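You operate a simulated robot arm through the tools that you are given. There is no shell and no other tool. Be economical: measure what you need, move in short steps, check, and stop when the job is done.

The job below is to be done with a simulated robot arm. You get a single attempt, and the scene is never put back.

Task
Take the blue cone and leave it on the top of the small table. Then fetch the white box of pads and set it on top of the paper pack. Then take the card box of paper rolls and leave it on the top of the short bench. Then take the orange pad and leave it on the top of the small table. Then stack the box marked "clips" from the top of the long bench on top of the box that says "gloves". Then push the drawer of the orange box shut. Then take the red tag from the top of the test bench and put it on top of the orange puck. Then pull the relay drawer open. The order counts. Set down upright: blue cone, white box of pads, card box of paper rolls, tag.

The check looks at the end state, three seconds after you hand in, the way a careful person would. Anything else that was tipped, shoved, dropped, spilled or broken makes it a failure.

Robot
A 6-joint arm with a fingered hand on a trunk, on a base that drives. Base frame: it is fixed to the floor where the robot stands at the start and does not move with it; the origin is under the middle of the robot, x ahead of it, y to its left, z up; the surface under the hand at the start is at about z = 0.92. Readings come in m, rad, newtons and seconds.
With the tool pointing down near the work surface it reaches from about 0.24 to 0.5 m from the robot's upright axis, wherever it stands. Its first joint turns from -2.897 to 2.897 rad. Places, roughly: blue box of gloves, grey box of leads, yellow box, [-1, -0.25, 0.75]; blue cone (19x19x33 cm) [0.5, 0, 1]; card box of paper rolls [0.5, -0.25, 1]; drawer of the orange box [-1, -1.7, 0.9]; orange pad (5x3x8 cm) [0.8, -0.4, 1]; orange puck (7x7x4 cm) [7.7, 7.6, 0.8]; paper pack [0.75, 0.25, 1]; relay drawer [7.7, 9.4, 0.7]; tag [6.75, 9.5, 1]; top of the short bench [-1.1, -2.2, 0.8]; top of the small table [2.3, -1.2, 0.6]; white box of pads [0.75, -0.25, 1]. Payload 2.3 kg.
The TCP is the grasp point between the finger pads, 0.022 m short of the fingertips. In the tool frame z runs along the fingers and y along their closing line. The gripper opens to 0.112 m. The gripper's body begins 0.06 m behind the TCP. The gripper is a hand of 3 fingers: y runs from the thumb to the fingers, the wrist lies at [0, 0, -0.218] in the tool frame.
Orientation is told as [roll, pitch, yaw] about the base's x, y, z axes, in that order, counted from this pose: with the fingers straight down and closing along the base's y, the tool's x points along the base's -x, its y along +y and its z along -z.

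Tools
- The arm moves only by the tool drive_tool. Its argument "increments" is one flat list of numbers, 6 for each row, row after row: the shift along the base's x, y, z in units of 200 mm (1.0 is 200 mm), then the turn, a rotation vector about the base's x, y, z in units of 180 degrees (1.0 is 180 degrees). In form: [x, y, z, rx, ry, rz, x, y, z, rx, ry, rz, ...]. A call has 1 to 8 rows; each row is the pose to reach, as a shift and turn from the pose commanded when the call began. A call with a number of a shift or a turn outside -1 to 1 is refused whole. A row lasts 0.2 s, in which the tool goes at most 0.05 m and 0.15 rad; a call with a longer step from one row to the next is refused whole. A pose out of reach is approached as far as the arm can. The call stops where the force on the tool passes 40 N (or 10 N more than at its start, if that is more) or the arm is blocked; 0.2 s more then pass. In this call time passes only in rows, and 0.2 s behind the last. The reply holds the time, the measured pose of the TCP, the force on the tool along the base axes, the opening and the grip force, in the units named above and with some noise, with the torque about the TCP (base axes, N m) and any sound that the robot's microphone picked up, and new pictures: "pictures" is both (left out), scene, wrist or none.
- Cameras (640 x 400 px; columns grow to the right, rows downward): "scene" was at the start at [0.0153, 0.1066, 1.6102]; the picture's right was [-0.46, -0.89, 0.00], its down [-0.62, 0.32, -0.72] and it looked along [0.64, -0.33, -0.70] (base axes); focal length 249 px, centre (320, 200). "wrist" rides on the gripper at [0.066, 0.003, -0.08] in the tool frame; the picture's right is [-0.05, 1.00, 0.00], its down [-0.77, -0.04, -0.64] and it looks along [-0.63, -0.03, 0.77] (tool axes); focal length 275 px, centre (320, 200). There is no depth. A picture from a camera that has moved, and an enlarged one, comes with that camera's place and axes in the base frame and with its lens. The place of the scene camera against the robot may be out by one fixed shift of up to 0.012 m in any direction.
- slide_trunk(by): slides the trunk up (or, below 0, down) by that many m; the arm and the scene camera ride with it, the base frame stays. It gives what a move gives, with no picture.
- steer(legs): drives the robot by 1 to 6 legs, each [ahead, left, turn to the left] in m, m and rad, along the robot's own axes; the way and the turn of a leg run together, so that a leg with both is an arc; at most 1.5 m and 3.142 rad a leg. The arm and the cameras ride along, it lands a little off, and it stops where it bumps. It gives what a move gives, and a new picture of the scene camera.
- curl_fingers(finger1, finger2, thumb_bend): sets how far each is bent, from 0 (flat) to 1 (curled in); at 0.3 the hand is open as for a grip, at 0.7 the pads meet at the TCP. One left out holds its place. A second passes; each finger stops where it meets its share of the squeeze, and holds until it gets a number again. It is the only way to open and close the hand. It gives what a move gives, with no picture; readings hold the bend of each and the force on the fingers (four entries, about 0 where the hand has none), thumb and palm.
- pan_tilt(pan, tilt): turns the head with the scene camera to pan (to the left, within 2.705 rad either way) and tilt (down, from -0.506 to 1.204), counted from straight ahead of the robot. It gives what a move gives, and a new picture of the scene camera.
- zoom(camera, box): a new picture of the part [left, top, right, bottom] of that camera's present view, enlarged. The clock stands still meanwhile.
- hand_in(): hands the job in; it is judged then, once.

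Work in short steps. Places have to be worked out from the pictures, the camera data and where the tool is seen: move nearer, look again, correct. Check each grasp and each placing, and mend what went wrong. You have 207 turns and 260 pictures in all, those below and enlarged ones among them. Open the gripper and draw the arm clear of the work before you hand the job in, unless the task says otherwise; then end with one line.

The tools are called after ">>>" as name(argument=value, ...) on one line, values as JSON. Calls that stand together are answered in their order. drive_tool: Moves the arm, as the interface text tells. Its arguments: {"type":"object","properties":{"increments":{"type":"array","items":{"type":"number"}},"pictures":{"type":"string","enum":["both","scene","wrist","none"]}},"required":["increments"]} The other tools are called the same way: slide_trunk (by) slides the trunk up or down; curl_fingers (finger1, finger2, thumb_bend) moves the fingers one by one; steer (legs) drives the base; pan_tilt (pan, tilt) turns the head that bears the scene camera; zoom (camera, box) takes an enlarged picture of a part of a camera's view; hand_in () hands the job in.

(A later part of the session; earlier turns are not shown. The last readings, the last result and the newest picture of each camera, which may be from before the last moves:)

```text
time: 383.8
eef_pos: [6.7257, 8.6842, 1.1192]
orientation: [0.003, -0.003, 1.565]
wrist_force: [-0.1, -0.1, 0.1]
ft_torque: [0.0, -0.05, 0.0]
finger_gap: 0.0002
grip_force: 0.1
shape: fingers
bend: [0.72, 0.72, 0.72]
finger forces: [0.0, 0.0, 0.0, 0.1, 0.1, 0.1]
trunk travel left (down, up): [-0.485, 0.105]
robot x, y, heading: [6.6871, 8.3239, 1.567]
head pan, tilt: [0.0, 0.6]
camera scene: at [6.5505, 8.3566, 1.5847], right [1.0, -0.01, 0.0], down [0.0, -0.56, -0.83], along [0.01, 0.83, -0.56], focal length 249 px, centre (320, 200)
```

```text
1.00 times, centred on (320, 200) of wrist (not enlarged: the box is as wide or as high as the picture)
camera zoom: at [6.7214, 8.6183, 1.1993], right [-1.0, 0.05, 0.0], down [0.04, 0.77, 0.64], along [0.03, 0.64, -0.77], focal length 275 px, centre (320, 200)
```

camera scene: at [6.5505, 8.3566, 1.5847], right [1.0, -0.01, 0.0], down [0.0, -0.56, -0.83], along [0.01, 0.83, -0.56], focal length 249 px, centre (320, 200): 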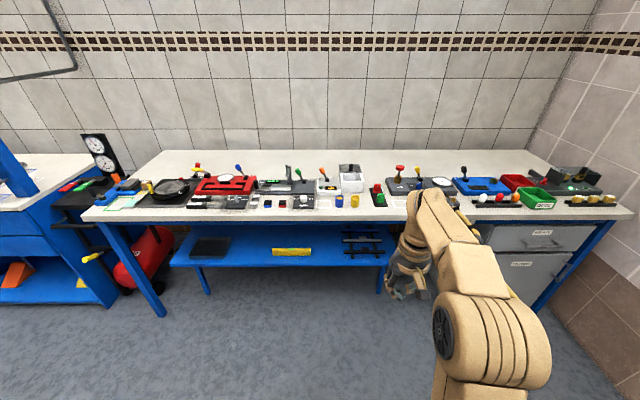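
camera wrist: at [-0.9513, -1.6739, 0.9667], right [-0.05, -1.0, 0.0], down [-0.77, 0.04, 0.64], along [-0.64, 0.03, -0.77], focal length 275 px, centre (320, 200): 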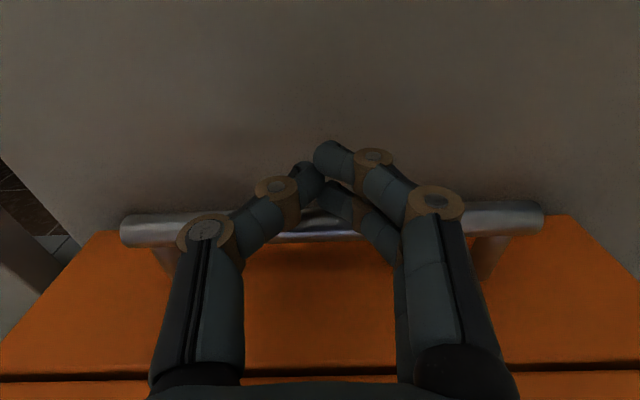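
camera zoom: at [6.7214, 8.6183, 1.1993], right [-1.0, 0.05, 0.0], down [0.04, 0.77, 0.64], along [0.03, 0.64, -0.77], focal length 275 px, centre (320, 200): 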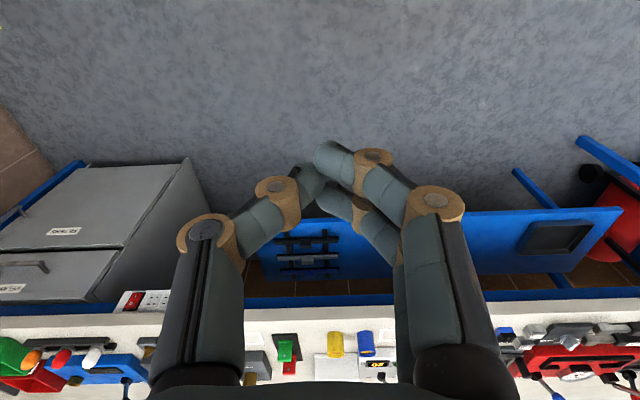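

The red tag stands behind a green one on a black strip, at about (6.844, 9.395), foot z≈0.93. I raise the trunk and drive in to view it from above.

>>> slide_trunk(by=0.1)

>>> steer(legs=[[0, -0.12, 0.005], [0.45, 0, 0]])

>>> curl_fingers(finger1=0.45, finger2=0.45, thumb_bend=0.45)

>>> zoom(camera="wrist", box=[0, 0, 640, 400])

```text
time: 385.1
eef_pos: [6.7255, 8.684, 1.2198]
orientation: [0.004, -0.005, 1.565]
wrist_force: [-0.6, 0.2, 0.5]
ft_torque: [-0.01, 0.01, 0.0]
finger_gap: 0.0
grip_force: 0.0
shape: fingers
bend: [0.72, 0.72, 0.72]
finger forces: [0.0, 0.0, 0.0, 0.0, 0.0, 0.0]
trunk travel left (down, up): [-0.585, 0.005]
robot x, y, heading: [6.6852, 8.323, 1.568]
head pan, tilt: [0.0, 0.6]
```

```text
time: 388.7
eef_pos: [6.844, 9.1341, 1.2193]
orientation: [0.004, -0.003, 1.572]
wrist_force: [-0.1, -0.9, 0.0]
ft_torque: [-0.01, -0.04, -0.02]
finger_gap: 0.0
grip_force: 0.2
shape: fingers
bend: [0.72, 0.72, 0.72]
finger forces: [0.0, 0.0, 0.0, 0.0, 0.1, 0.0]
trunk travel left (down, up): [-0.585, 0.005]
robot x, y, heading: [6.8106, 8.7741, 1.569]
head pan, tilt: [0.0, 0.6]
camera scene: at [6.67, 8.8059, 1.6847], right [1.0, 0.0, 0.0], down [0.0, -0.57, -0.82], along [0.0, 0.82, -0.57], focal length 249 px, centre (320, 200)
```

scene: 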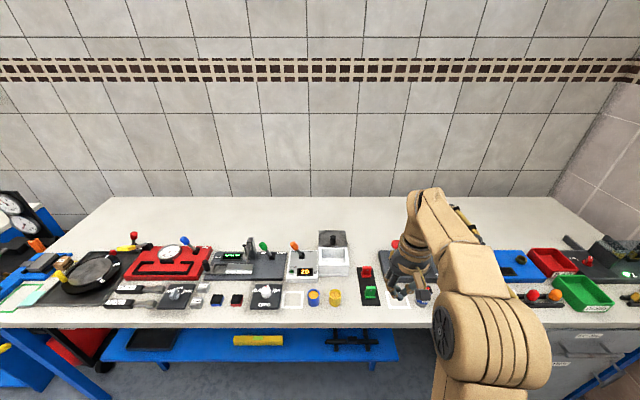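

```text
time: 389.7
eef_pos: [6.8436, 9.1351, 1.2198]
orientation: [0.004, -0.004, 1.571]
wrist_force: [-0.3, 0.1, 0.4]
ft_torque: [0.0, 0.01, 0.05]
finger_gap: 0.0687
grip_force: 0.0
shape: fingers
bend: [0.45, 0.45, 0.45]
finger forces: [0.1, 0.1, 0.1, 0.0, 0.0, 0.1]
trunk travel left (down, up): [-0.585, 0.005]
robot x, y, heading: [6.8116, 8.7739, 1.577]
head pan, tilt: [0.0, 0.6]
```

```text
1.00 times, centred on (320, 200) of wrist (not enlarged: the box is as wide or as high as the picture)
camera zoom: at [6.8397, 9.0682, 1.2993], right [-1.0, 0.05, 0.0], down [0.04, 0.77, 0.64], along [0.03, 0.64, -0.77], focal length 275 px, centre (320, 200)
```

zoom: 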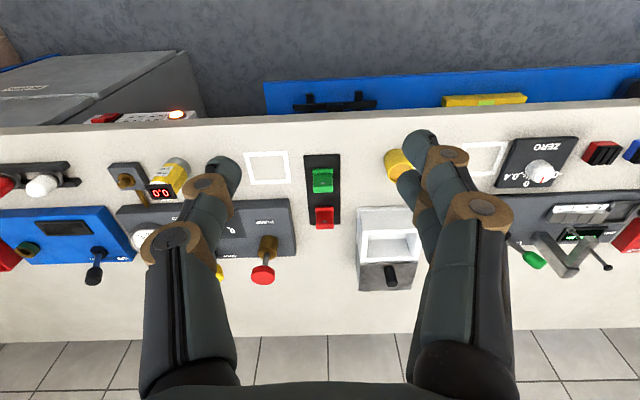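

Both cameras agree: tag at (6.846, 9.397). I turn the hand −90° so it closes on the tag's broad faces, moving 6 cm nearer meanwhile.

>>> drive_tool(increments=[0, 0.05, 0, 0, 0, -0.045, 0, 0.1, 0, 0, 0, -0.09, 0, 0.15, 0, 0, 0, -0.135, 0, 0.2, 0, 0, 0, -0.18, 0, 0.25, 0, 0, 0, -0.225, 0, 0.3, 0, 0, 0, -0.27, 0, 0.3, 0, 0, 0, -0.315, 0, 0.3, 0, 0, 0, -0.36], pictures="none")

>>> drive_tool(increments=[0, 0, 0, 0, 0, -0.045, 0, 0, 0, 0, 0, -0.09, 0, 0, 0, 0, 0, -0.14], pictures="wrist")

```text
time: 391.5
eef_pos: [6.8433, 9.1937, 1.2184]
orientation: [0.004, -0.004, 0.436]
wrist_force: [0.6, -0.7, 0.1]
ft_torque: [0.04, -0.04, 0.0]
finger_gap: 0.0688
grip_force: 0.0
shape: fingers
bend: [0.45, 0.45, 0.45]
finger forces: [0.0, 0.1, 0.0, 0.1, 0.0, 0.0]
trunk travel left (down, up): [-0.585, 0.005]
robot x, y, heading: [6.8105, 8.7722, 1.574]
head pan, tilt: [0.0, 0.6]
```

```text
refused: row 3 steps farther than a row can; nothing moved
```

>>> drive_tool(increments=[0, 0, 0, 0, 0, -0.046, 0, 0, 0, 0, 0, -0.092, 0, 0, 0, 0, 0, -0.138], pictures="wrist")

```text
time: 392.3
eef_pos: [6.8432, 9.1932, 1.2193]
orientation: [0.004, -0.004, 0.003]
wrist_force: [-1.0, 0.4, -0.5]
ft_torque: [0.0, -0.01, 0.0]
finger_gap: 0.0687
grip_force: 0.2
shape: fingers
bend: [0.45, 0.45, 0.45]
finger forces: [0.1, 0.1, 0.0, 0.0, 0.0, 0.0]
trunk travel left (down, up): [-0.585, 0.005]
robot x, y, heading: [6.808, 8.7742, 1.568]
head pan, tilt: [0.0, 0.6]
camera wrist: at [6.7758, 9.197, 1.2991], right [0.04, 1.0, 0.0], down [0.77, -0.04, 0.64], along [0.64, -0.03, -0.77], focal length 275 px, centre (320, 200)
```

wrist: 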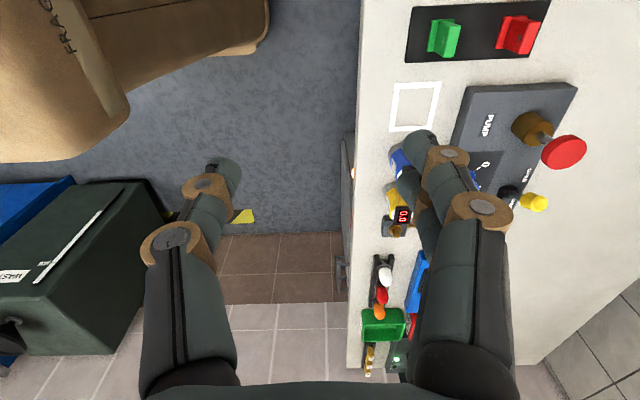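

>>> zoom(camera="wrist", box=[390, 0, 566, 110])

```text
3.64 times, centred on (478, 55) of wrist
camera zoom: at [6.7758, 9.197, 1.2991], right [0.04, 1.0, 0.0], down [0.77, -0.04, 0.64], along [0.64, -0.03, -0.77], focal length 1001 px, centre (-254, 727)
```

zoom: 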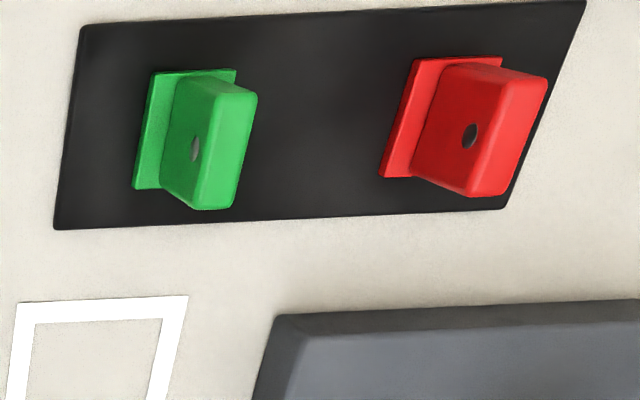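

Tag: plate ~1.2 cm thick on a small foot. I drive ahead 0.14 m, then extend over it at height.

>>> steer(legs=[[0.14, 0, 0]])

>>> drive_tool(increments=[0, 0.2, -0.15, 0, 0, 0, 0, 0.34, -0.3, 0, 0, 0, 0, 0.34, -0.5, 0, 0, 0], pictures="wrist")

```text
time: 393.6
eef_pos: [6.8433, 9.3327, 1.2189]
orientation: [0.002, -0.003, 0.005]
wrist_force: [1.0, -0.3, 0.1]
ft_torque: [-0.03, 0.03, -0.03]
finger_gap: 0.0689
grip_force: 0.0
shape: fingers
bend: [0.45, 0.45, 0.45]
finger forces: [0.1, 0.0, 0.0, 0.0, 0.0, 0.0]
trunk travel left (down, up): [-0.585, 0.005]
robot x, y, heading: [6.8094, 8.9161, 1.569]
head pan, tilt: [0.0, 0.6]
camera scene: at [6.6702, 8.9465, 1.6847], right [1.0, 0.0, 0.0], down [0.0, -0.57, -0.82], along [0.0, 0.82, -0.57], focal length 249 px, centre (320, 200)
```

scene: 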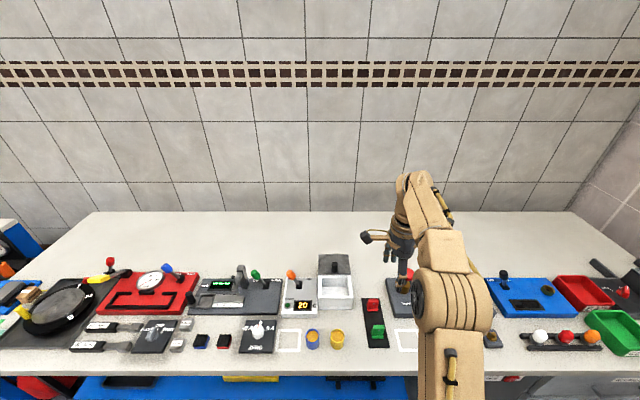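

```text
time: 394.4
eef_pos: [6.843, 9.4014, 1.1178]
orientation: [0.001, -0.001, 0.005]
wrist_force: [0.2, 0.1, -0.8]
ft_torque: [0.02, 0.04, 0.0]
finger_gap: 0.0692
grip_force: 0.1
shape: fingers
bend: [0.45, 0.45, 0.45]
finger forces: [0.0, 0.0, 0.0, 0.0, 0.0, 0.0]
out of reach, approached as far as the arm can: row 2
trunk travel left (down, up): [-0.585, 0.005]
robot x, y, heading: [6.8078, 8.9172, 1.572]
head pan, tilt: [0.0, 0.6]
camera wrist: at [6.776, 9.4053, 1.1983], right [0.04, 1.0, 0.0], down [0.77, -0.03, 0.64], along [0.64, -0.02, -0.77], focal length 275 px, centre (320, 200)
```

wrist: 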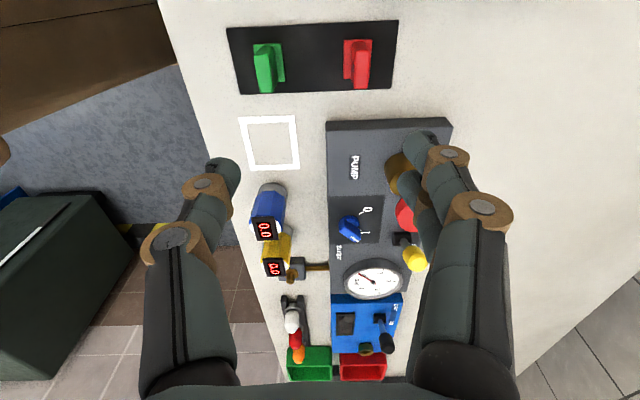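

With several views consistent, bench z≈0.905, tag at (6.845, 9.437), top ≈0.953. Move the base 4 cm closer and descend to z≈1.0 over it.

>>> steer(legs=[[0.035, 0, 0]])

>>> drive_tool(increments=[0.01, 0, -0.2, 0, 0, 0, 0.01, 0, -0.4, 0, 0, 0, 0.01, 0, -0.55, 0, 0, 0], pictures="wrist")

>>> zoom(camera="scene", box=[310, 250, 470, 350])

```text
time: 395.3
eef_pos: [6.8438, 9.4372, 1.1184]
orientation: [0.003, -0.003, 0.004]
wrist_force: [0.3, 0.4, -0.6]
ft_torque: [-0.02, -0.03, 0.0]
finger_gap: 0.0692
grip_force: 0.0
shape: fingers
bend: [0.45, 0.45, 0.45]
finger forces: [0.0, 0.0, 0.0, 0.0, 0.0, 0.1]
trunk travel left (down, up): [-0.585, 0.005]
robot x, y, heading: [6.8063, 8.9482, 1.573]
head pan, tilt: [0.0, 0.6]
camera scene: at [6.6702, 8.9818, 1.6847], right [1.0, 0.0, 0.0], down [0.0, -0.57, -0.82], along [0.0, 0.82, -0.57], focal length 249 px, centre (320, 200)
```

scene: 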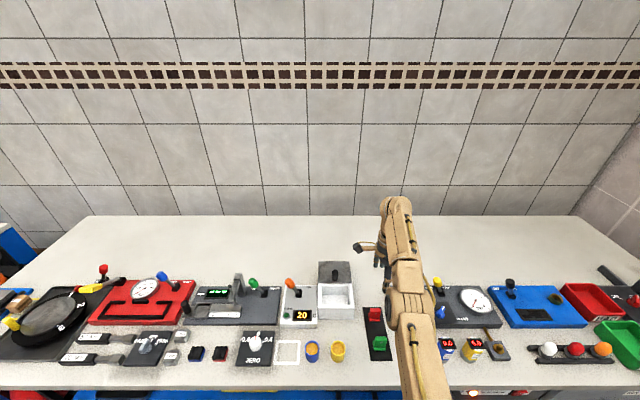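

```text
time: 396.1
eef_pos: [6.8453, 9.4485, 1.0086]
orientation: [0.002, -0.005, 0.006]
wrist_force: [0.2, -0.1, -1.1]
ft_torque: [0.0, 0.0, -0.03]
finger_gap: 0.0689
grip_force: 0.1
shape: fingers
bend: [0.45, 0.45, 0.45]
finger forces: [0.0, 0.1, 0.0, 0.0, 0.1, 0.1]
out of reach, approached as far as the arm can: row 1, 2, 3
trunk travel left (down, up): [-0.585, 0.005]
robot x, y, heading: [6.8052, 8.9479, 1.572]
head pan, tilt: [0.0, 0.6]
camera wrist: at [6.7782, 9.4524, 1.0885], right [0.04, 1.0, 0.0], down [0.77, -0.03, 0.64], along [0.64, -0.03, -0.77], focal length 275 px, centre (320, 200)
```

wrist: 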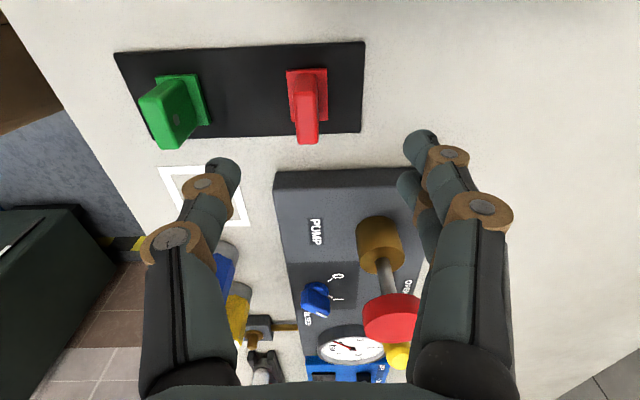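

```text
4.00 times, centred on (390, 300) of scene
camera zoom: at [6.6702, 8.9809, 1.6847], right [1.0, 0.0, 0.0], down [0.0, -0.56, -0.83], along [0.0, 0.83, -0.56], focal length 995 px, centre (40, -200)
```

zoom: 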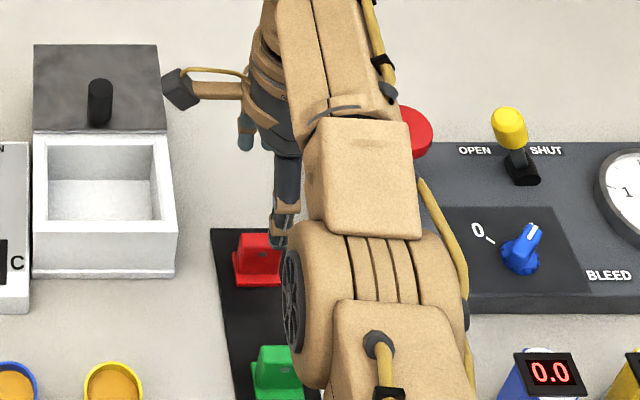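

Tag at (6.841, 9.442): shift −4 mm, −7 mm and descend to z≈0.935.

>>> drive_tool(increments=[-0.02, -0.035, -0.18, 0, 0, 0, -0.02, -0.035, -0.36, 0, 0, 0], pictures="wrist")

```text
time: 396.7
eef_pos: [6.8411, 9.4427, 0.9356]
orientation: [0.002, -0.004, 0.006]
wrist_force: [0.0, 0.7, 0.1]
ft_torque: [-0.03, 0.0, -0.01]
finger_gap: 0.069
grip_force: 0.1
shape: fingers
bend: [0.45, 0.45, 0.45]
finger forces: [0.1, 0.0, 0.0, 0.1, 0.0, 0.0]
out of reach, approached as far as the arm can: row 1
trunk travel left (down, up): [-0.585, 0.005]
robot x, y, heading: [6.8103, 8.9514, 1.57]
head pan, tilt: [0.0, 0.6]
camera wrist: at [6.7742, 9.4465, 1.016], right [0.04, 1.0, 0.0], down [0.77, -0.03, 0.64], along [0.64, -0.02, -0.77], focal length 275 px, centre (320, 200)
```

wrist: 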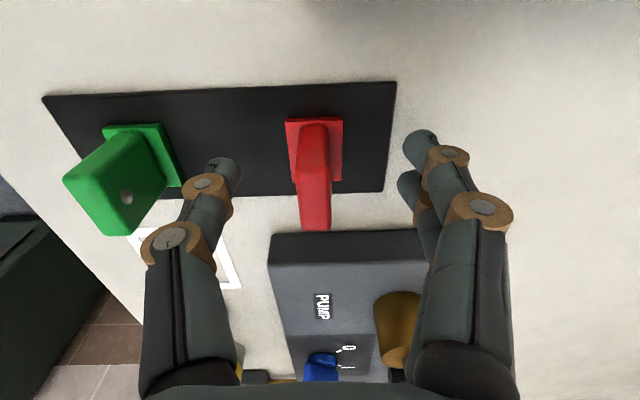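

Well placed; close.

>>> curl_fingers(finger1=0.72, finger2=0.72, thumb_bend=0.72)

>>> zoom(camera="wrist", box=[0, 0, 640, 400])

```text
time: 397.7
eef_pos: [6.8412, 9.443, 0.9362]
orientation: [0.002, -0.004, 0.006]
wrist_force: [0.1, 0.1, 0.0]
ft_torque: [-0.01, 0.01, -0.01]
finger_gap: 0.011
grip_force: 7.6
shape: fingers
bend: [0.69, 0.69, 0.68]
finger forces: [3.6, 3.6, 0.0, 0.1, 7.4, 0.0]
trunk travel left (down, up): [-0.585, 0.005]
robot x, y, heading: [6.8099, 8.9492, 1.565]
head pan, tilt: [0.0, 0.6]
```

```text
1.00 times, centred on (320, 200) of wrist (not enlarged: the box is as wide or as high as the picture)
camera zoom: at [6.7742, 9.4466, 1.0165], right [0.04, 1.0, 0.0], down [0.77, -0.03, 0.64], along [0.64, -0.02, -0.77], focal length 275 px, centre (320, 200)
```

zoom: 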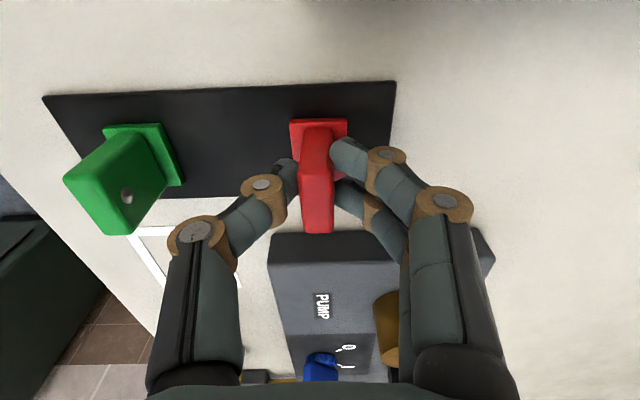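

Gripped by all three. Lift straight up 15 cm, then check.

>>> drive_tool(increments=[0, 0, 0.15, 0, 0, 0, 0, 0, 0.35, 0, 0, 0, 0, 0, 0.57, 0, 0, 0, 0, -0.1, 0.78, 0, 0, 0, 0, -0.3, 0.85, 0, 0, 0], pictures="wrist")

```text
time: 398.9
eef_pos: [6.8449, 9.4393, 1.1001]
orientation: [0.001, -0.001, 0.004]
wrist_force: [0.7, 0.2, -0.3]
ft_torque: [-0.05, -0.01, 0.02]
finger_gap: 0.0109
grip_force: 7.4
shape: fingers
bend: [0.7, 0.7, 0.68]
finger forces: [3.7, 3.5, 0.0, 0.0, 7.3, 0.0]
out of reach, approached as far as the arm can: row 1, 2, 3, 4, 5
trunk travel left (down, up): [-0.585, 0.005]
robot x, y, heading: [6.8031, 8.9469, 1.566]
head pan, tilt: [0.0, 0.6]
camera wrist: at [6.7773, 9.4439, 1.1812], right [0.04, 1.0, 0.0], down [0.77, -0.03, 0.64], along [0.64, -0.03, -0.77], focal length 275 px, centre (320, 200)
```

wrist: 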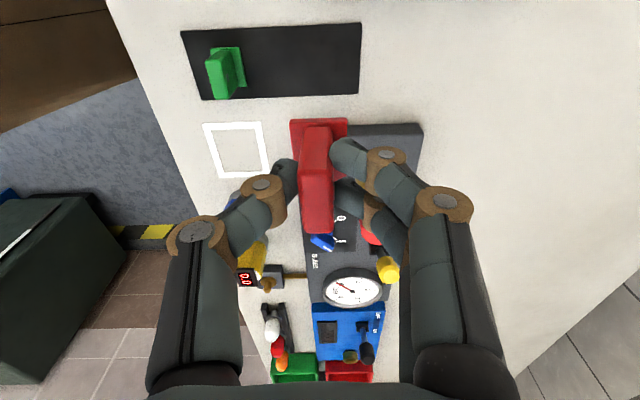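

Tag held. Retract, back away from the bench and turn toward the right wall to find the puck.

>>> drive_tool(increments=[0, -0.2, 0.05, 0, 0, 0, 0, -0.4, 0.1, 0, 0, 0], pictures="none")

>>> steer(legs=[[-0.55, 0, 0], [0, 0, -1.567]])

>>> pan_tilt(pan=-0.5, tilt=0.6)

```text
time: 399.5
eef_pos: [6.8471, 9.4378, 1.1089]
orientation: [0.0, -0.003, 0.005]
wrist_force: [1.3, -0.1, -0.8]
ft_torque: [0.02, 0.0, 0.07]
finger_gap: 0.0109
grip_force: 7.3
shape: fingers
bend: [0.7, 0.7, 0.68]
finger forces: [3.6, 3.5, 0.1, 0.0, 7.4, 0.0]
out of reach, approached as far as the arm can: row 1, 2
trunk travel left (down, up): [-0.585, 0.005]
robot x, y, heading: [6.8047, 8.9511, 1.57]
head pan, tilt: [0.0, 0.6]
```

```text
time: 406.4
eef_pos: [7.2967, 8.3727, 1.1096]
orientation: [0.001, -0.004, -1.553]
wrist_force: [-0.3, -0.6, -0.4]
ft_torque: [-0.02, 0.01, -0.01]
finger_gap: 0.0103
grip_force: 6.7
shape: fingers
bend: [0.7, 0.7, 0.68]
finger forces: [3.4, 3.3, 0.0, 0.0, 6.8, 0.0]
trunk travel left (down, up): [-0.585, 0.005]
robot x, y, heading: [6.808, 8.4044, 0.012]
head pan, tilt: [0.0, 0.6]
camera scene: at [6.8363, 8.5493, 1.6847], right [0.01, -1.0, 0.0], down [-0.56, -0.01, -0.83], along [0.82, 0.01, -0.56], focal length 249 px, centre (320, 200)
```

scene: 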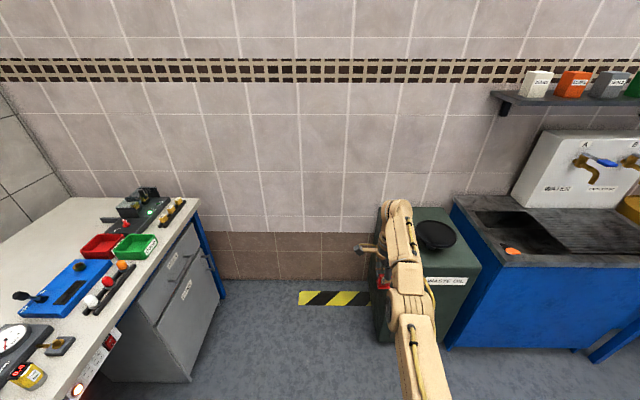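

```text
time: 407.4
eef_pos: [7.296, 8.3733, 1.1089]
orientation: [0.002, -0.003, -1.554]
wrist_force: [0.0, -0.2, -0.6]
ft_torque: [0.01, 0.0, 0.0]
finger_gap: 0.0104
grip_force: 6.7
shape: fingers
bend: [0.7, 0.7, 0.68]
finger forces: [3.4, 3.3, 0.0, 0.1, 6.8, 0.0]
trunk travel left (down, up): [-0.585, 0.005]
robot x, y, heading: [6.8087, 8.4031, 0.011]
head pan, tilt: [-0.499, 0.6]
camera scene: at [6.8261, 8.507, 1.6847], right [-0.47, -0.88, 0.0], down [-0.5, 0.26, -0.83], along [0.73, -0.39, -0.56], focal length 249 px, centre (320, 200)
```

scene: 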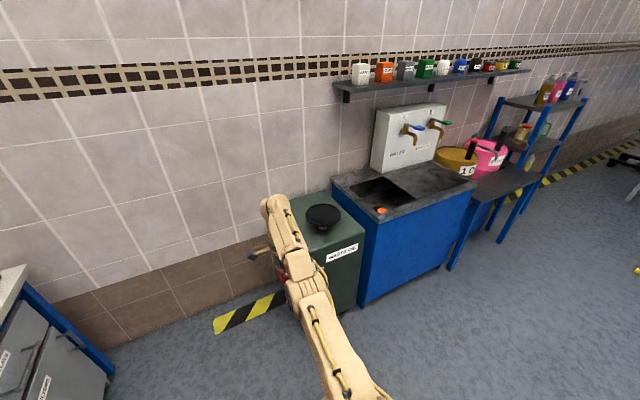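

The orange puck lies on the sink edge, about (7.68, 7.65). I strafe right to face it.

>>> steer(legs=[[0, -0.72, -0.011]])

>>> pan_tilt(pan=0.0, tilt=0.8)

>>> zoom(camera="wrist", box=[0, 0, 640, 400])

```text
time: 411.3
eef_pos: [7.3028, 7.6482, 1.1101]
orientation: [0.0, -0.004, -1.559]
wrist_force: [0.2, 0.6, -1.0]
ft_torque: [0.01, 0.01, 0.03]
finger_gap: 0.0103
grip_force: 6.4
shape: fingers
bend: [0.7, 0.7, 0.68]
finger forces: [3.4, 3.3, 0.0, 0.0, 6.8, 0.1]
trunk travel left (down, up): [-0.585, 0.005]
robot x, y, heading: [6.8132, 7.6846, 0.002]
head pan, tilt: [-0.499, 0.6]
camera scene: at [6.8332, 7.7857, 1.6847], right [-0.47, -0.88, 0.0], down [-0.5, 0.27, -0.82], along [0.73, -0.39, -0.57], focal length 249 px, centre (320, 200)
```

scene: 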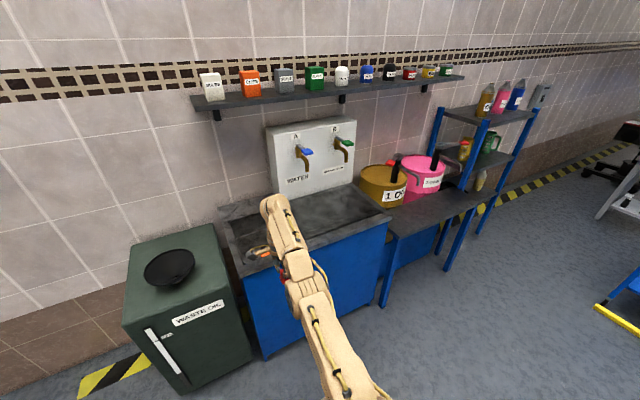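

```text
time: 412.2
eef_pos: [7.3034, 7.6494, 1.1097]
orientation: [0.003, -0.002, -1.559]
wrist_force: [0.3, 0.1, -0.5]
ft_torque: [-0.02, 0.01, -0.01]
finger_gap: 0.0107
grip_force: 6.7
shape: fingers
bend: [0.7, 0.7, 0.68]
finger forces: [3.4, 3.3, 0.0, 0.1, 6.8, 0.1]
trunk travel left (down, up): [-0.585, 0.005]
robot x, y, heading: [6.8129, 7.6842, -0.002]
head pan, tilt: [0.0, 0.799]
camera scene: at [6.8361, 7.8282, 1.6678], right [0.0, -1.0, 0.0], down [-0.72, 0.0, -0.7], along [0.7, 0.0, -0.72], focal length 249 px, centre (320, 200)
```

scene: 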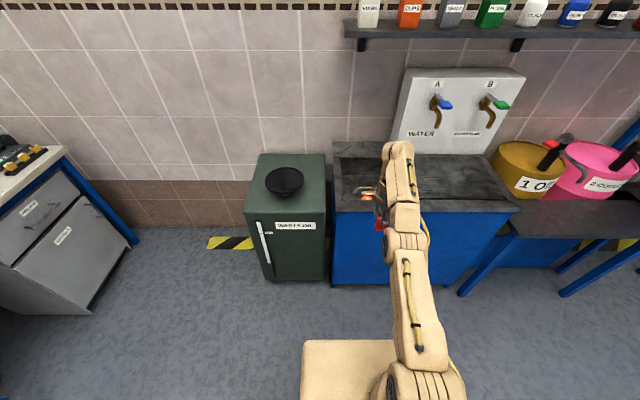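

```text
1.00 times, centred on (320, 200) of wrist (not enlarged: the box is as wide or as high as the picture)
camera zoom: at [7.3038, 7.7164, 1.1898], right [1.0, -0.03, 0.0], down [-0.03, -0.77, 0.64], along [-0.02, -0.64, -0.77], focal length 275 px, centre (320, 200)
```

zoom: 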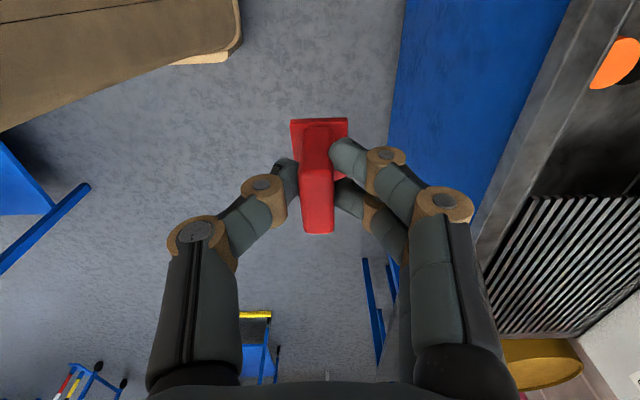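

By triangulation the puck is at ≈(7.74, 7.585), z≈0.78; the sink front at x≈7.65. I drive 0.40 m ahead and 6 cm right, then lower the trunk 0.15.

>>> steer(legs=[[0.4, -0.06, 0]])

>>> slide_trunk(by=-0.15)

>>> pan_tilt(pan=0.0, tilt=0.95)

>>> zoom(camera="wrist", box=[0, 0, 640, 400])

```text
time: 414.7
eef_pos: [7.7064, 7.5931, 1.1087]
orientation: [0.002, -0.003, -1.556]
wrist_force: [0.2, -0.4, -0.7]
ft_torque: [-0.04, 0.03, 0.02]
finger_gap: 0.0105
grip_force: 7.0
shape: fingers
bend: [0.7, 0.7, 0.68]
finger forces: [3.4, 3.3, 0.0, 0.0, 6.7, 0.0]
trunk travel left (down, up): [-0.585, 0.005]
robot x, y, heading: [7.2188, 7.6255, 0.008]
head pan, tilt: [0.0, 0.799]
camera scene: at [7.2384, 7.7709, 1.6678], right [0.01, -1.0, 0.0], down [-0.72, -0.01, -0.7], along [0.7, 0.01, -0.72], focal length 249 px, centre (320, 200)
```

scene: 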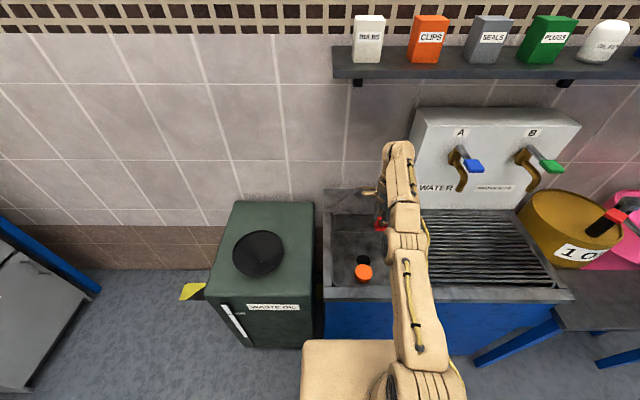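

```text
time: 416.5
eef_pos: [7.7054, 7.5919, 0.9588]
orientation: [0.001, -0.004, -1.558]
wrist_force: [0.5, 0.0, -0.2]
ft_torque: [0.0, 0.02, 0.01]
finger_gap: 0.0103
grip_force: 6.7
shape: fingers
bend: [0.7, 0.7, 0.68]
finger forces: [3.4, 3.2, 0.0, 0.1, 6.8, 0.0]
trunk travel left (down, up): [-0.435, 0.155]
robot x, y, heading: [7.2172, 7.6256, 0.007]
head pan, tilt: [0.0, 0.799]
```

```text
time: 417.2
eef_pos: [7.7051, 7.5923, 0.9596]
orientation: [0.003, -0.004, -1.555]
wrist_force: [0.0, 0.2, -0.3]
ft_torque: [-0.02, 0.05, -0.01]
finger_gap: 0.0104
grip_force: 6.5
shape: fingers
bend: [0.7, 0.7, 0.68]
finger forces: [3.4, 3.3, 0.0, 0.0, 6.8, 0.1]
trunk travel left (down, up): [-0.435, 0.155]
robot x, y, heading: [7.2162, 7.6249, 0.001]
head pan, tilt: [0.0, 0.949]
camera scene: at [7.2301, 7.7709, 1.5063], right [0.01, -1.0, 0.0], down [-0.81, -0.01, -0.58], along [0.58, 0.0, -0.81], focal length 249 px, centre (320, 200)
```

scene: 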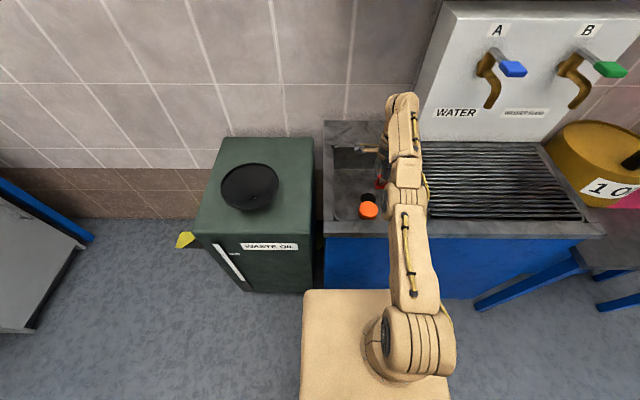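

```text
1.00 times, centred on (320, 200) of wrist (not enlarged: the box is as wide or as high as the picture)
camera zoom: at [7.706, 7.66, 1.0398], right [1.0, -0.03, 0.0], down [-0.03, -0.77, 0.64], along [-0.02, -0.64, -0.77], focal length 275 px, centre (320, 200)
```

zoom: 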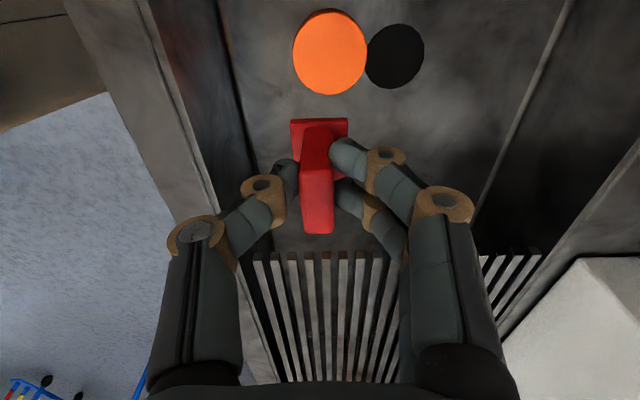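

The puck lies on the sink floor: top centre ≈(7.717, 7.597), z≈0.75. I centre the tag over it and lower to just above.

>>> drive_tool(increments=[0.03, 0.01, -0.2, 0, 0, 0, 0.06, 0.025, -0.4, 0, 0, 0, 0.06, 0.025, -0.6, 0, 0, 0, 0.06, 0.025, -0.7, 0, 0, 0])

```text
time: 418.2
eef_pos: [7.7161, 7.5985, 0.8176]
orientation: [0.002, -0.003, -1.557]
wrist_force: [-0.5, 0.3, 2.0]
ft_torque: [0.02, 0.01, 0.02]
finger_gap: 0.0102
grip_force: 6.8
shape: fingers
bend: [0.7, 0.7, 0.68]
finger forces: [3.6, 3.9, 0.0, 0.0, 7.0, 0.0]
trunk travel left (down, up): [-0.435, 0.155]
robot x, y, heading: [7.2142, 7.6254, 0.009]
head pan, tilt: [0.0, 0.949]
camera scene: at [7.2299, 7.771, 1.5063], right [0.01, -1.0, 0.0], down [-0.81, -0.01, -0.58], along [0.58, 0.0, -0.81], focal length 249 px, centre (320, 200)
camera wrist: at [7.7177, 7.6651, 0.8993], right [1.0, -0.03, 0.0], down [-0.03, -0.77, 0.64], along [-0.02, -0.64, -0.77], focal length 275 px, centre (320, 200)
```

scene: 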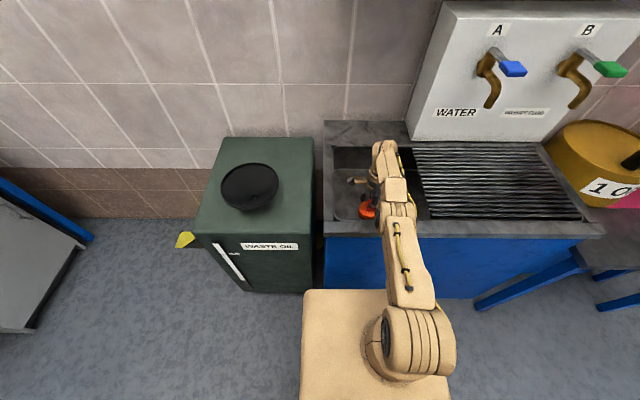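
wrist: 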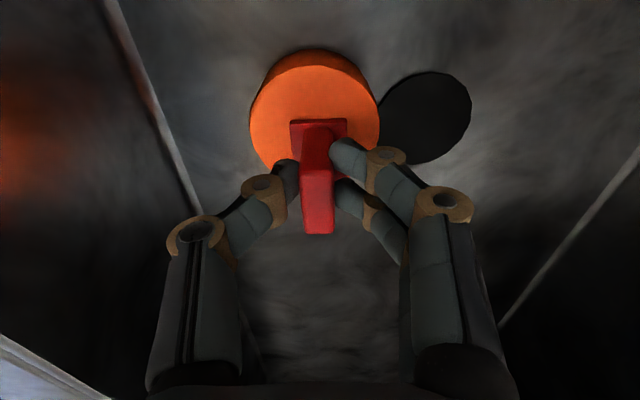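

A slight contact seems to be starting; I look closely from the scene camera before going on.

>>> zoom(camera="scene", box=[330, 160, 426, 220])

>>> zoom(camera="wrist", box=[230, 40, 410, 250])

```text
6.67 times, centred on (378, 190) of scene
camera zoom: at [7.2299, 7.771, 1.5063], right [0.01, -1.0, 0.0], down [-0.81, -0.01, -0.58], along [0.58, 0.0, -0.81], focal length 1658 px, centre (-67, 267)
```

zoom: 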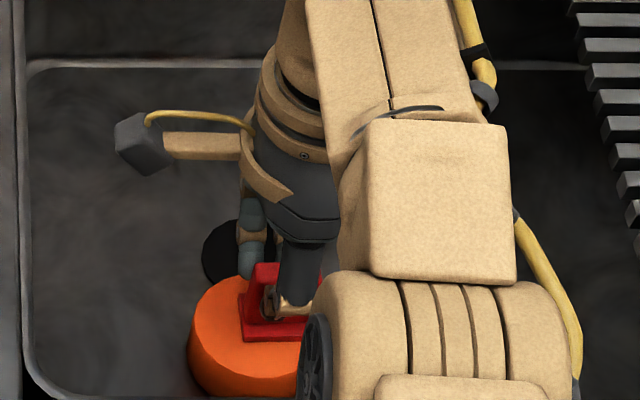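

```text
1.90 times, centred on (320, 145) of wrist
camera zoom: at [7.7177, 7.6651, 0.8993], right [1.0, -0.03, 0.0], down [-0.03, -0.77, 0.64], along [-0.02, -0.64, -0.77], focal length 524 px, centre (320, 305)
```

zoom: 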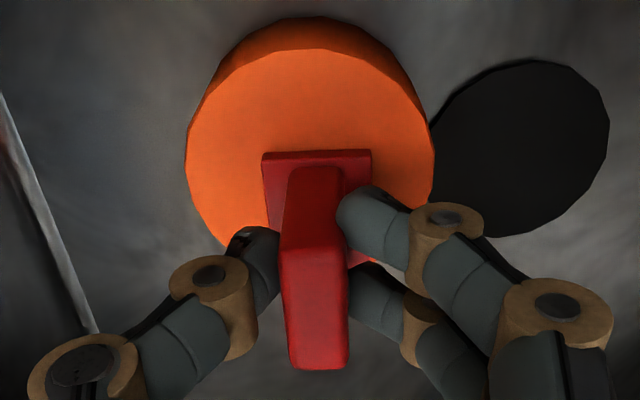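

The tag's foot is ≈13 mm off towards −y from the puck's centre. I raise 1 cm, shift +13 mm in y, and re-check.

>>> drive_tool(increments=[0, 0, 0.05, 0, 0, 0, -0.01, 0.068, 0.05, 0, 0, 0], pictures="none")

>>> zoom(camera="wrist", box=[230, 40, 410, 250])

>>> zoom(camera="scene", box=[330, 160, 426, 220])

```text
time: 418.8
eef_pos: [7.7162, 7.611, 0.8287]
orientation: [0.001, -0.003, -1.558]
wrist_force: [-0.1, 0.3, -0.3]
ft_torque: [-0.01, -0.02, -0.03]
finger_gap: 0.0103
grip_force: 7.5
shape: fingers
bend: [0.7, 0.7, 0.68]
finger forces: [3.5, 3.6, 0.0, 0.1, 7.0, 0.0]
trunk travel left (down, up): [-0.435, 0.155]
robot x, y, heading: [7.2138, 7.6279, 0.003]
head pan, tilt: [0.0, 0.949]
```

```text
1.90 times, centred on (320, 145) of wrist
camera zoom: at [7.7167, 7.6789, 0.9096], right [1.0, -0.03, 0.0], down [-0.03, -0.77, 0.64], along [-0.02, -0.64, -0.77], focal length 524 px, centre (320, 305)
```

zoom: 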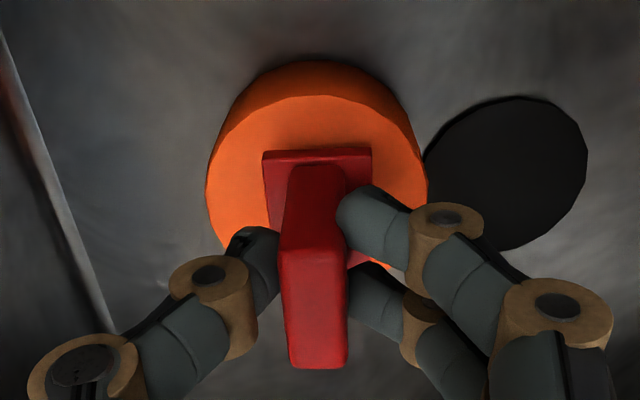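

```text
6.67 times, centred on (378, 190) of scene
camera zoom: at [7.2301, 7.7712, 1.5062], right [0.01, -1.0, 0.0], down [-0.81, -0.01, -0.58], along [0.58, 0.0, -0.81], focal length 1658 px, centre (-67, 267)
```

zoom: 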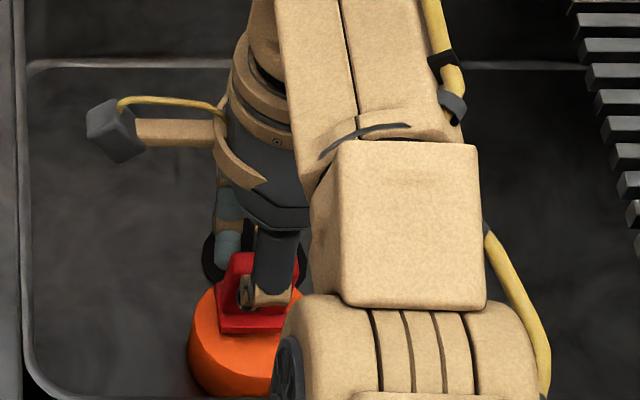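

Now centred in both views. Lower to contact in small steps.

>>> drive_tool(increments=[0, 0, -0.05, 0, 0, 0], pictures="none")

>>> drive_tool(increments=[0, 0, -0.01, 0, 0, 0], pictures="none")

```text
time: 419.2
eef_pos: [7.7156, 7.6114, 0.8193]
orientation: [0.001, -0.003, -1.557]
wrist_force: [-0.5, -0.1, 0.4]
ft_torque: [0.01, -0.01, 0.01]
finger_gap: 0.0103
grip_force: 6.6
shape: fingers
bend: [0.7, 0.7, 0.68]
finger forces: [3.6, 3.6, 0.1, 0.0, 7.1, 0.1]
trunk travel left (down, up): [-0.435, 0.155]
robot x, y, heading: [7.2195, 7.6276, 0.009]
head pan, tilt: [0.0, 0.949]
```

```text
time: 419.6
eef_pos: [7.7156, 7.6118, 0.8183]
orientation: [0.003, -0.003, -1.557]
wrist_force: [0.3, 0.7, 6.3]
ft_torque: [-0.02, 0.0, -0.02]
finger_gap: 0.0106
grip_force: 8.1
shape: fingers
bend: [0.7, 0.7, 0.68]
finger forces: [4.3, 4.5, 0.0, 0.0, 7.4, 0.1]
trunk travel left (down, up): [-0.435, 0.155]
robot x, y, heading: [7.2195, 7.6267, 0.01]
head pan, tilt: [0.0, 0.949]
```

In contact (6 N). Open moderately and rise.

>>> curl_fingers(finger1=0.52, finger2=0.52, thumb_bend=0.52)

>>> drive_tool(increments=[0, 0, 0.1, 0, 0, 0, 0, 0, 0.3, 0, 0, 0, 0, 0, 0.5, 0, 0, 0, 0, 0, 0.72, 0, 0, 0])

```text
time: 420.6
eef_pos: [7.7156, 7.6099, 0.8177]
orientation: [0.002, -0.003, -1.556]
wrist_force: [0.4, -0.1, 0.5]
ft_torque: [-0.01, 0.02, 0.0]
finger_gap: 0.0487
grip_force: 0.0
shape: fingers
bend: [0.52, 0.52, 0.52]
finger forces: [0.1, 0.0, 0.0, 0.0, 0.0, 0.1]
trunk travel left (down, up): [-0.435, 0.155]
robot x, y, heading: [7.2158, 7.6268, 0.015]
head pan, tilt: [0.0, 0.949]
```

```text
time: 421.6
eef_pos: [7.7078, 7.6141, 0.9602]
orientation: [0.002, -0.003, -1.557]
wrist_force: [0.1, -1.3, -0.4]
ft_torque: [0.0, 0.03, -0.01]
finger_gap: 0.0488
grip_force: 0.0
shape: fingers
bend: [0.52, 0.52, 0.52]
finger forces: [0.0, 0.0, 0.0, 0.0, 0.0, 0.0]
out of reach, approached as far as the arm can: row 4
trunk travel left (down, up): [-0.435, 0.155]
robot x, y, heading: [7.2193, 7.6256, 0.007]
head pan, tilt: [0.0, 0.949]
camera scene: at [7.2294, 7.7711, 1.5062], right [0.01, -1.0, 0.0], down [-0.81, -0.01, -0.58], along [0.58, 0.0, -0.81], focal length 249 px, centre (320, 200)
camera wrist: at [7.7096, 7.6828, 1.0405], right [1.0, -0.03, 0.0], down [-0.03, -0.77, 0.64], along [-0.02, -0.64, -0.77], focal length 275 px, centre (320, 200)
```

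scene: 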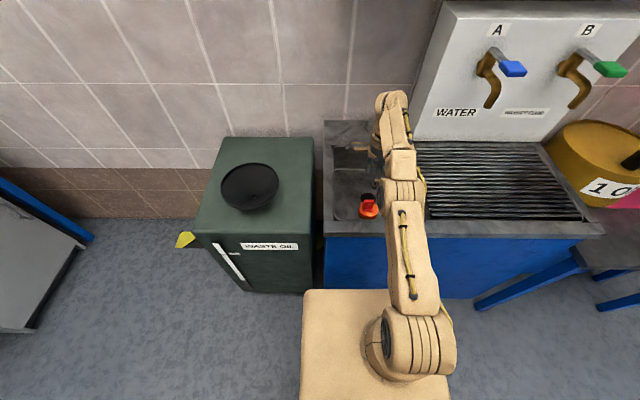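
wrist: 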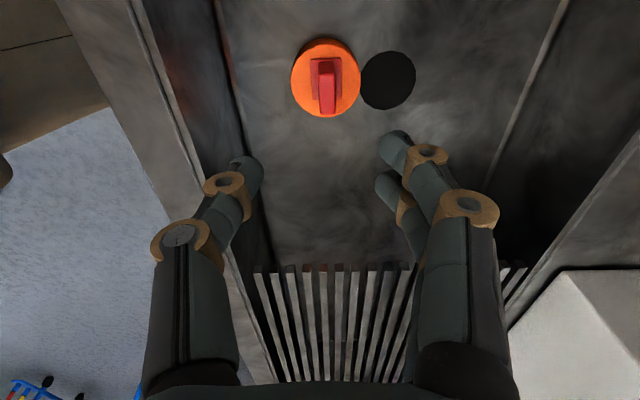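

The tag stands centred on the puck. Last: the relay drawer in the grey cabinet. I raise the trunk, back off and go look at it.

>>> slide_trunk(by=0.12)

>>> steer(legs=[[-0.46, 0, 0], [0, 0.85, 0], [0, 0, 1.565]])

>>> pan_tilt(pan=-0.7, tilt=0.65)

```text
time: 423.1
eef_pos: [7.7093, 7.6143, 1.0806]
orientation: [0.002, -0.003, -1.557]
wrist_force: [-0.9, 0.1, -0.5]
ft_torque: [0.03, 0.0, 0.01]
finger_gap: 0.0489
grip_force: 0.0
shape: fingers
bend: [0.52, 0.52, 0.52]
finger forces: [0.0, 0.0, 0.0, 0.0, 0.0, 0.0]
trunk travel left (down, up): [-0.555, 0.035]
robot x, y, heading: [7.2144, 7.6249, 0.008]
head pan, tilt: [0.0, 0.949]
```

```text
time: 433.7
eef_pos: [6.7747, 8.9645, 1.0791]
orientation: [0.002, -0.004, 0.006]
wrist_force: [-1.0, 0.2, -0.8]
ft_torque: [0.02, 0.0, -0.02]
finger_gap: 0.0491
grip_force: 0.1
shape: fingers
bend: [0.52, 0.52, 0.52]
finger forces: [0.0, 0.0, 0.1, 0.0, 0.1, 0.0]
trunk travel left (down, up): [-0.555, 0.035]
robot x, y, heading: [6.7601, 8.4737, 1.569]
head pan, tilt: [0.0, 0.949]
camera scene: at [6.6211, 8.4875, 1.6263], right [1.0, 0.0, 0.0], down [0.0, -0.81, -0.58], along [0.0, 0.58, -0.81], focal length 249 px, centre (320, 200)
```

scene: 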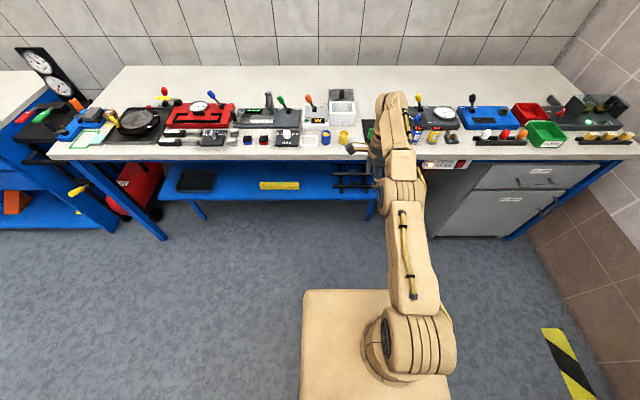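

```text
time: 434.8
eef_pos: [6.7747, 8.963, 1.0804]
orientation: [0.001, -0.005, 0.005]
wrist_force: [0.5, -0.5, -0.1]
ft_torque: [0.0, 0.0, -0.01]
finger_gap: 0.0491
grip_force: 0.0
shape: fingers
bend: [0.52, 0.52, 0.52]
finger forces: [0.1, 0.1, 0.0, 0.0, 0.0, 0.0]
trunk travel left (down, up): [-0.555, 0.035]
robot x, y, heading: [6.7616, 8.4744, 1.574]
head pan, tilt: [-0.7, 0.649]
camera scene: at [6.6769, 8.4813, 1.6504], right [0.76, -0.64, 0.0], down [-0.39, -0.46, -0.8], along [0.51, 0.61, -0.6], focal length 249 px, centre (320, 200)
```

scene: 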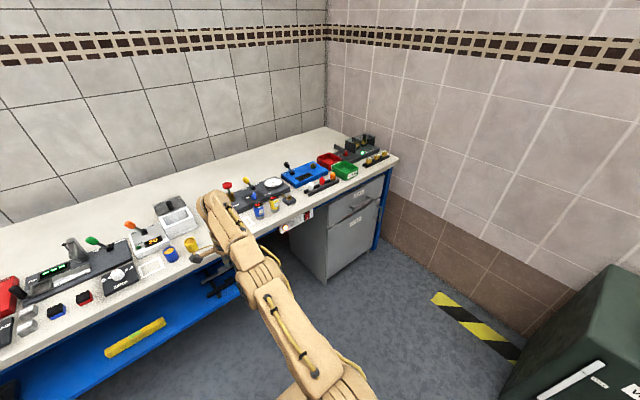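

>>> zoom(camera="scene", box=[270, 150, 430, 290])

```text
2.86 times, centred on (350, 220) of scene
camera zoom: at [6.6769, 8.4813, 1.6504], right [0.76, -0.64, 0.0], down [-0.39, -0.46, -0.8], along [0.51, 0.61, -0.6], focal length 711 px, centre (234, 143)
```

zoom: 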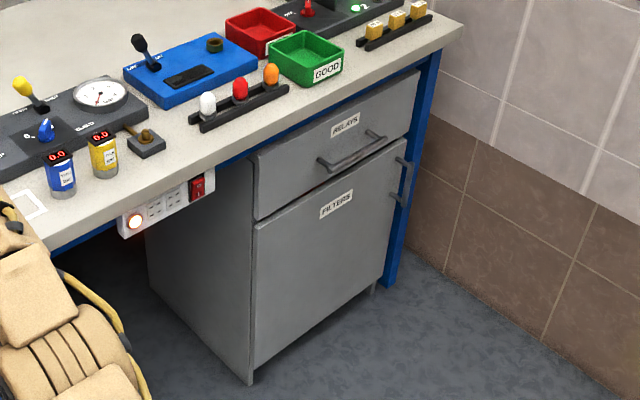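

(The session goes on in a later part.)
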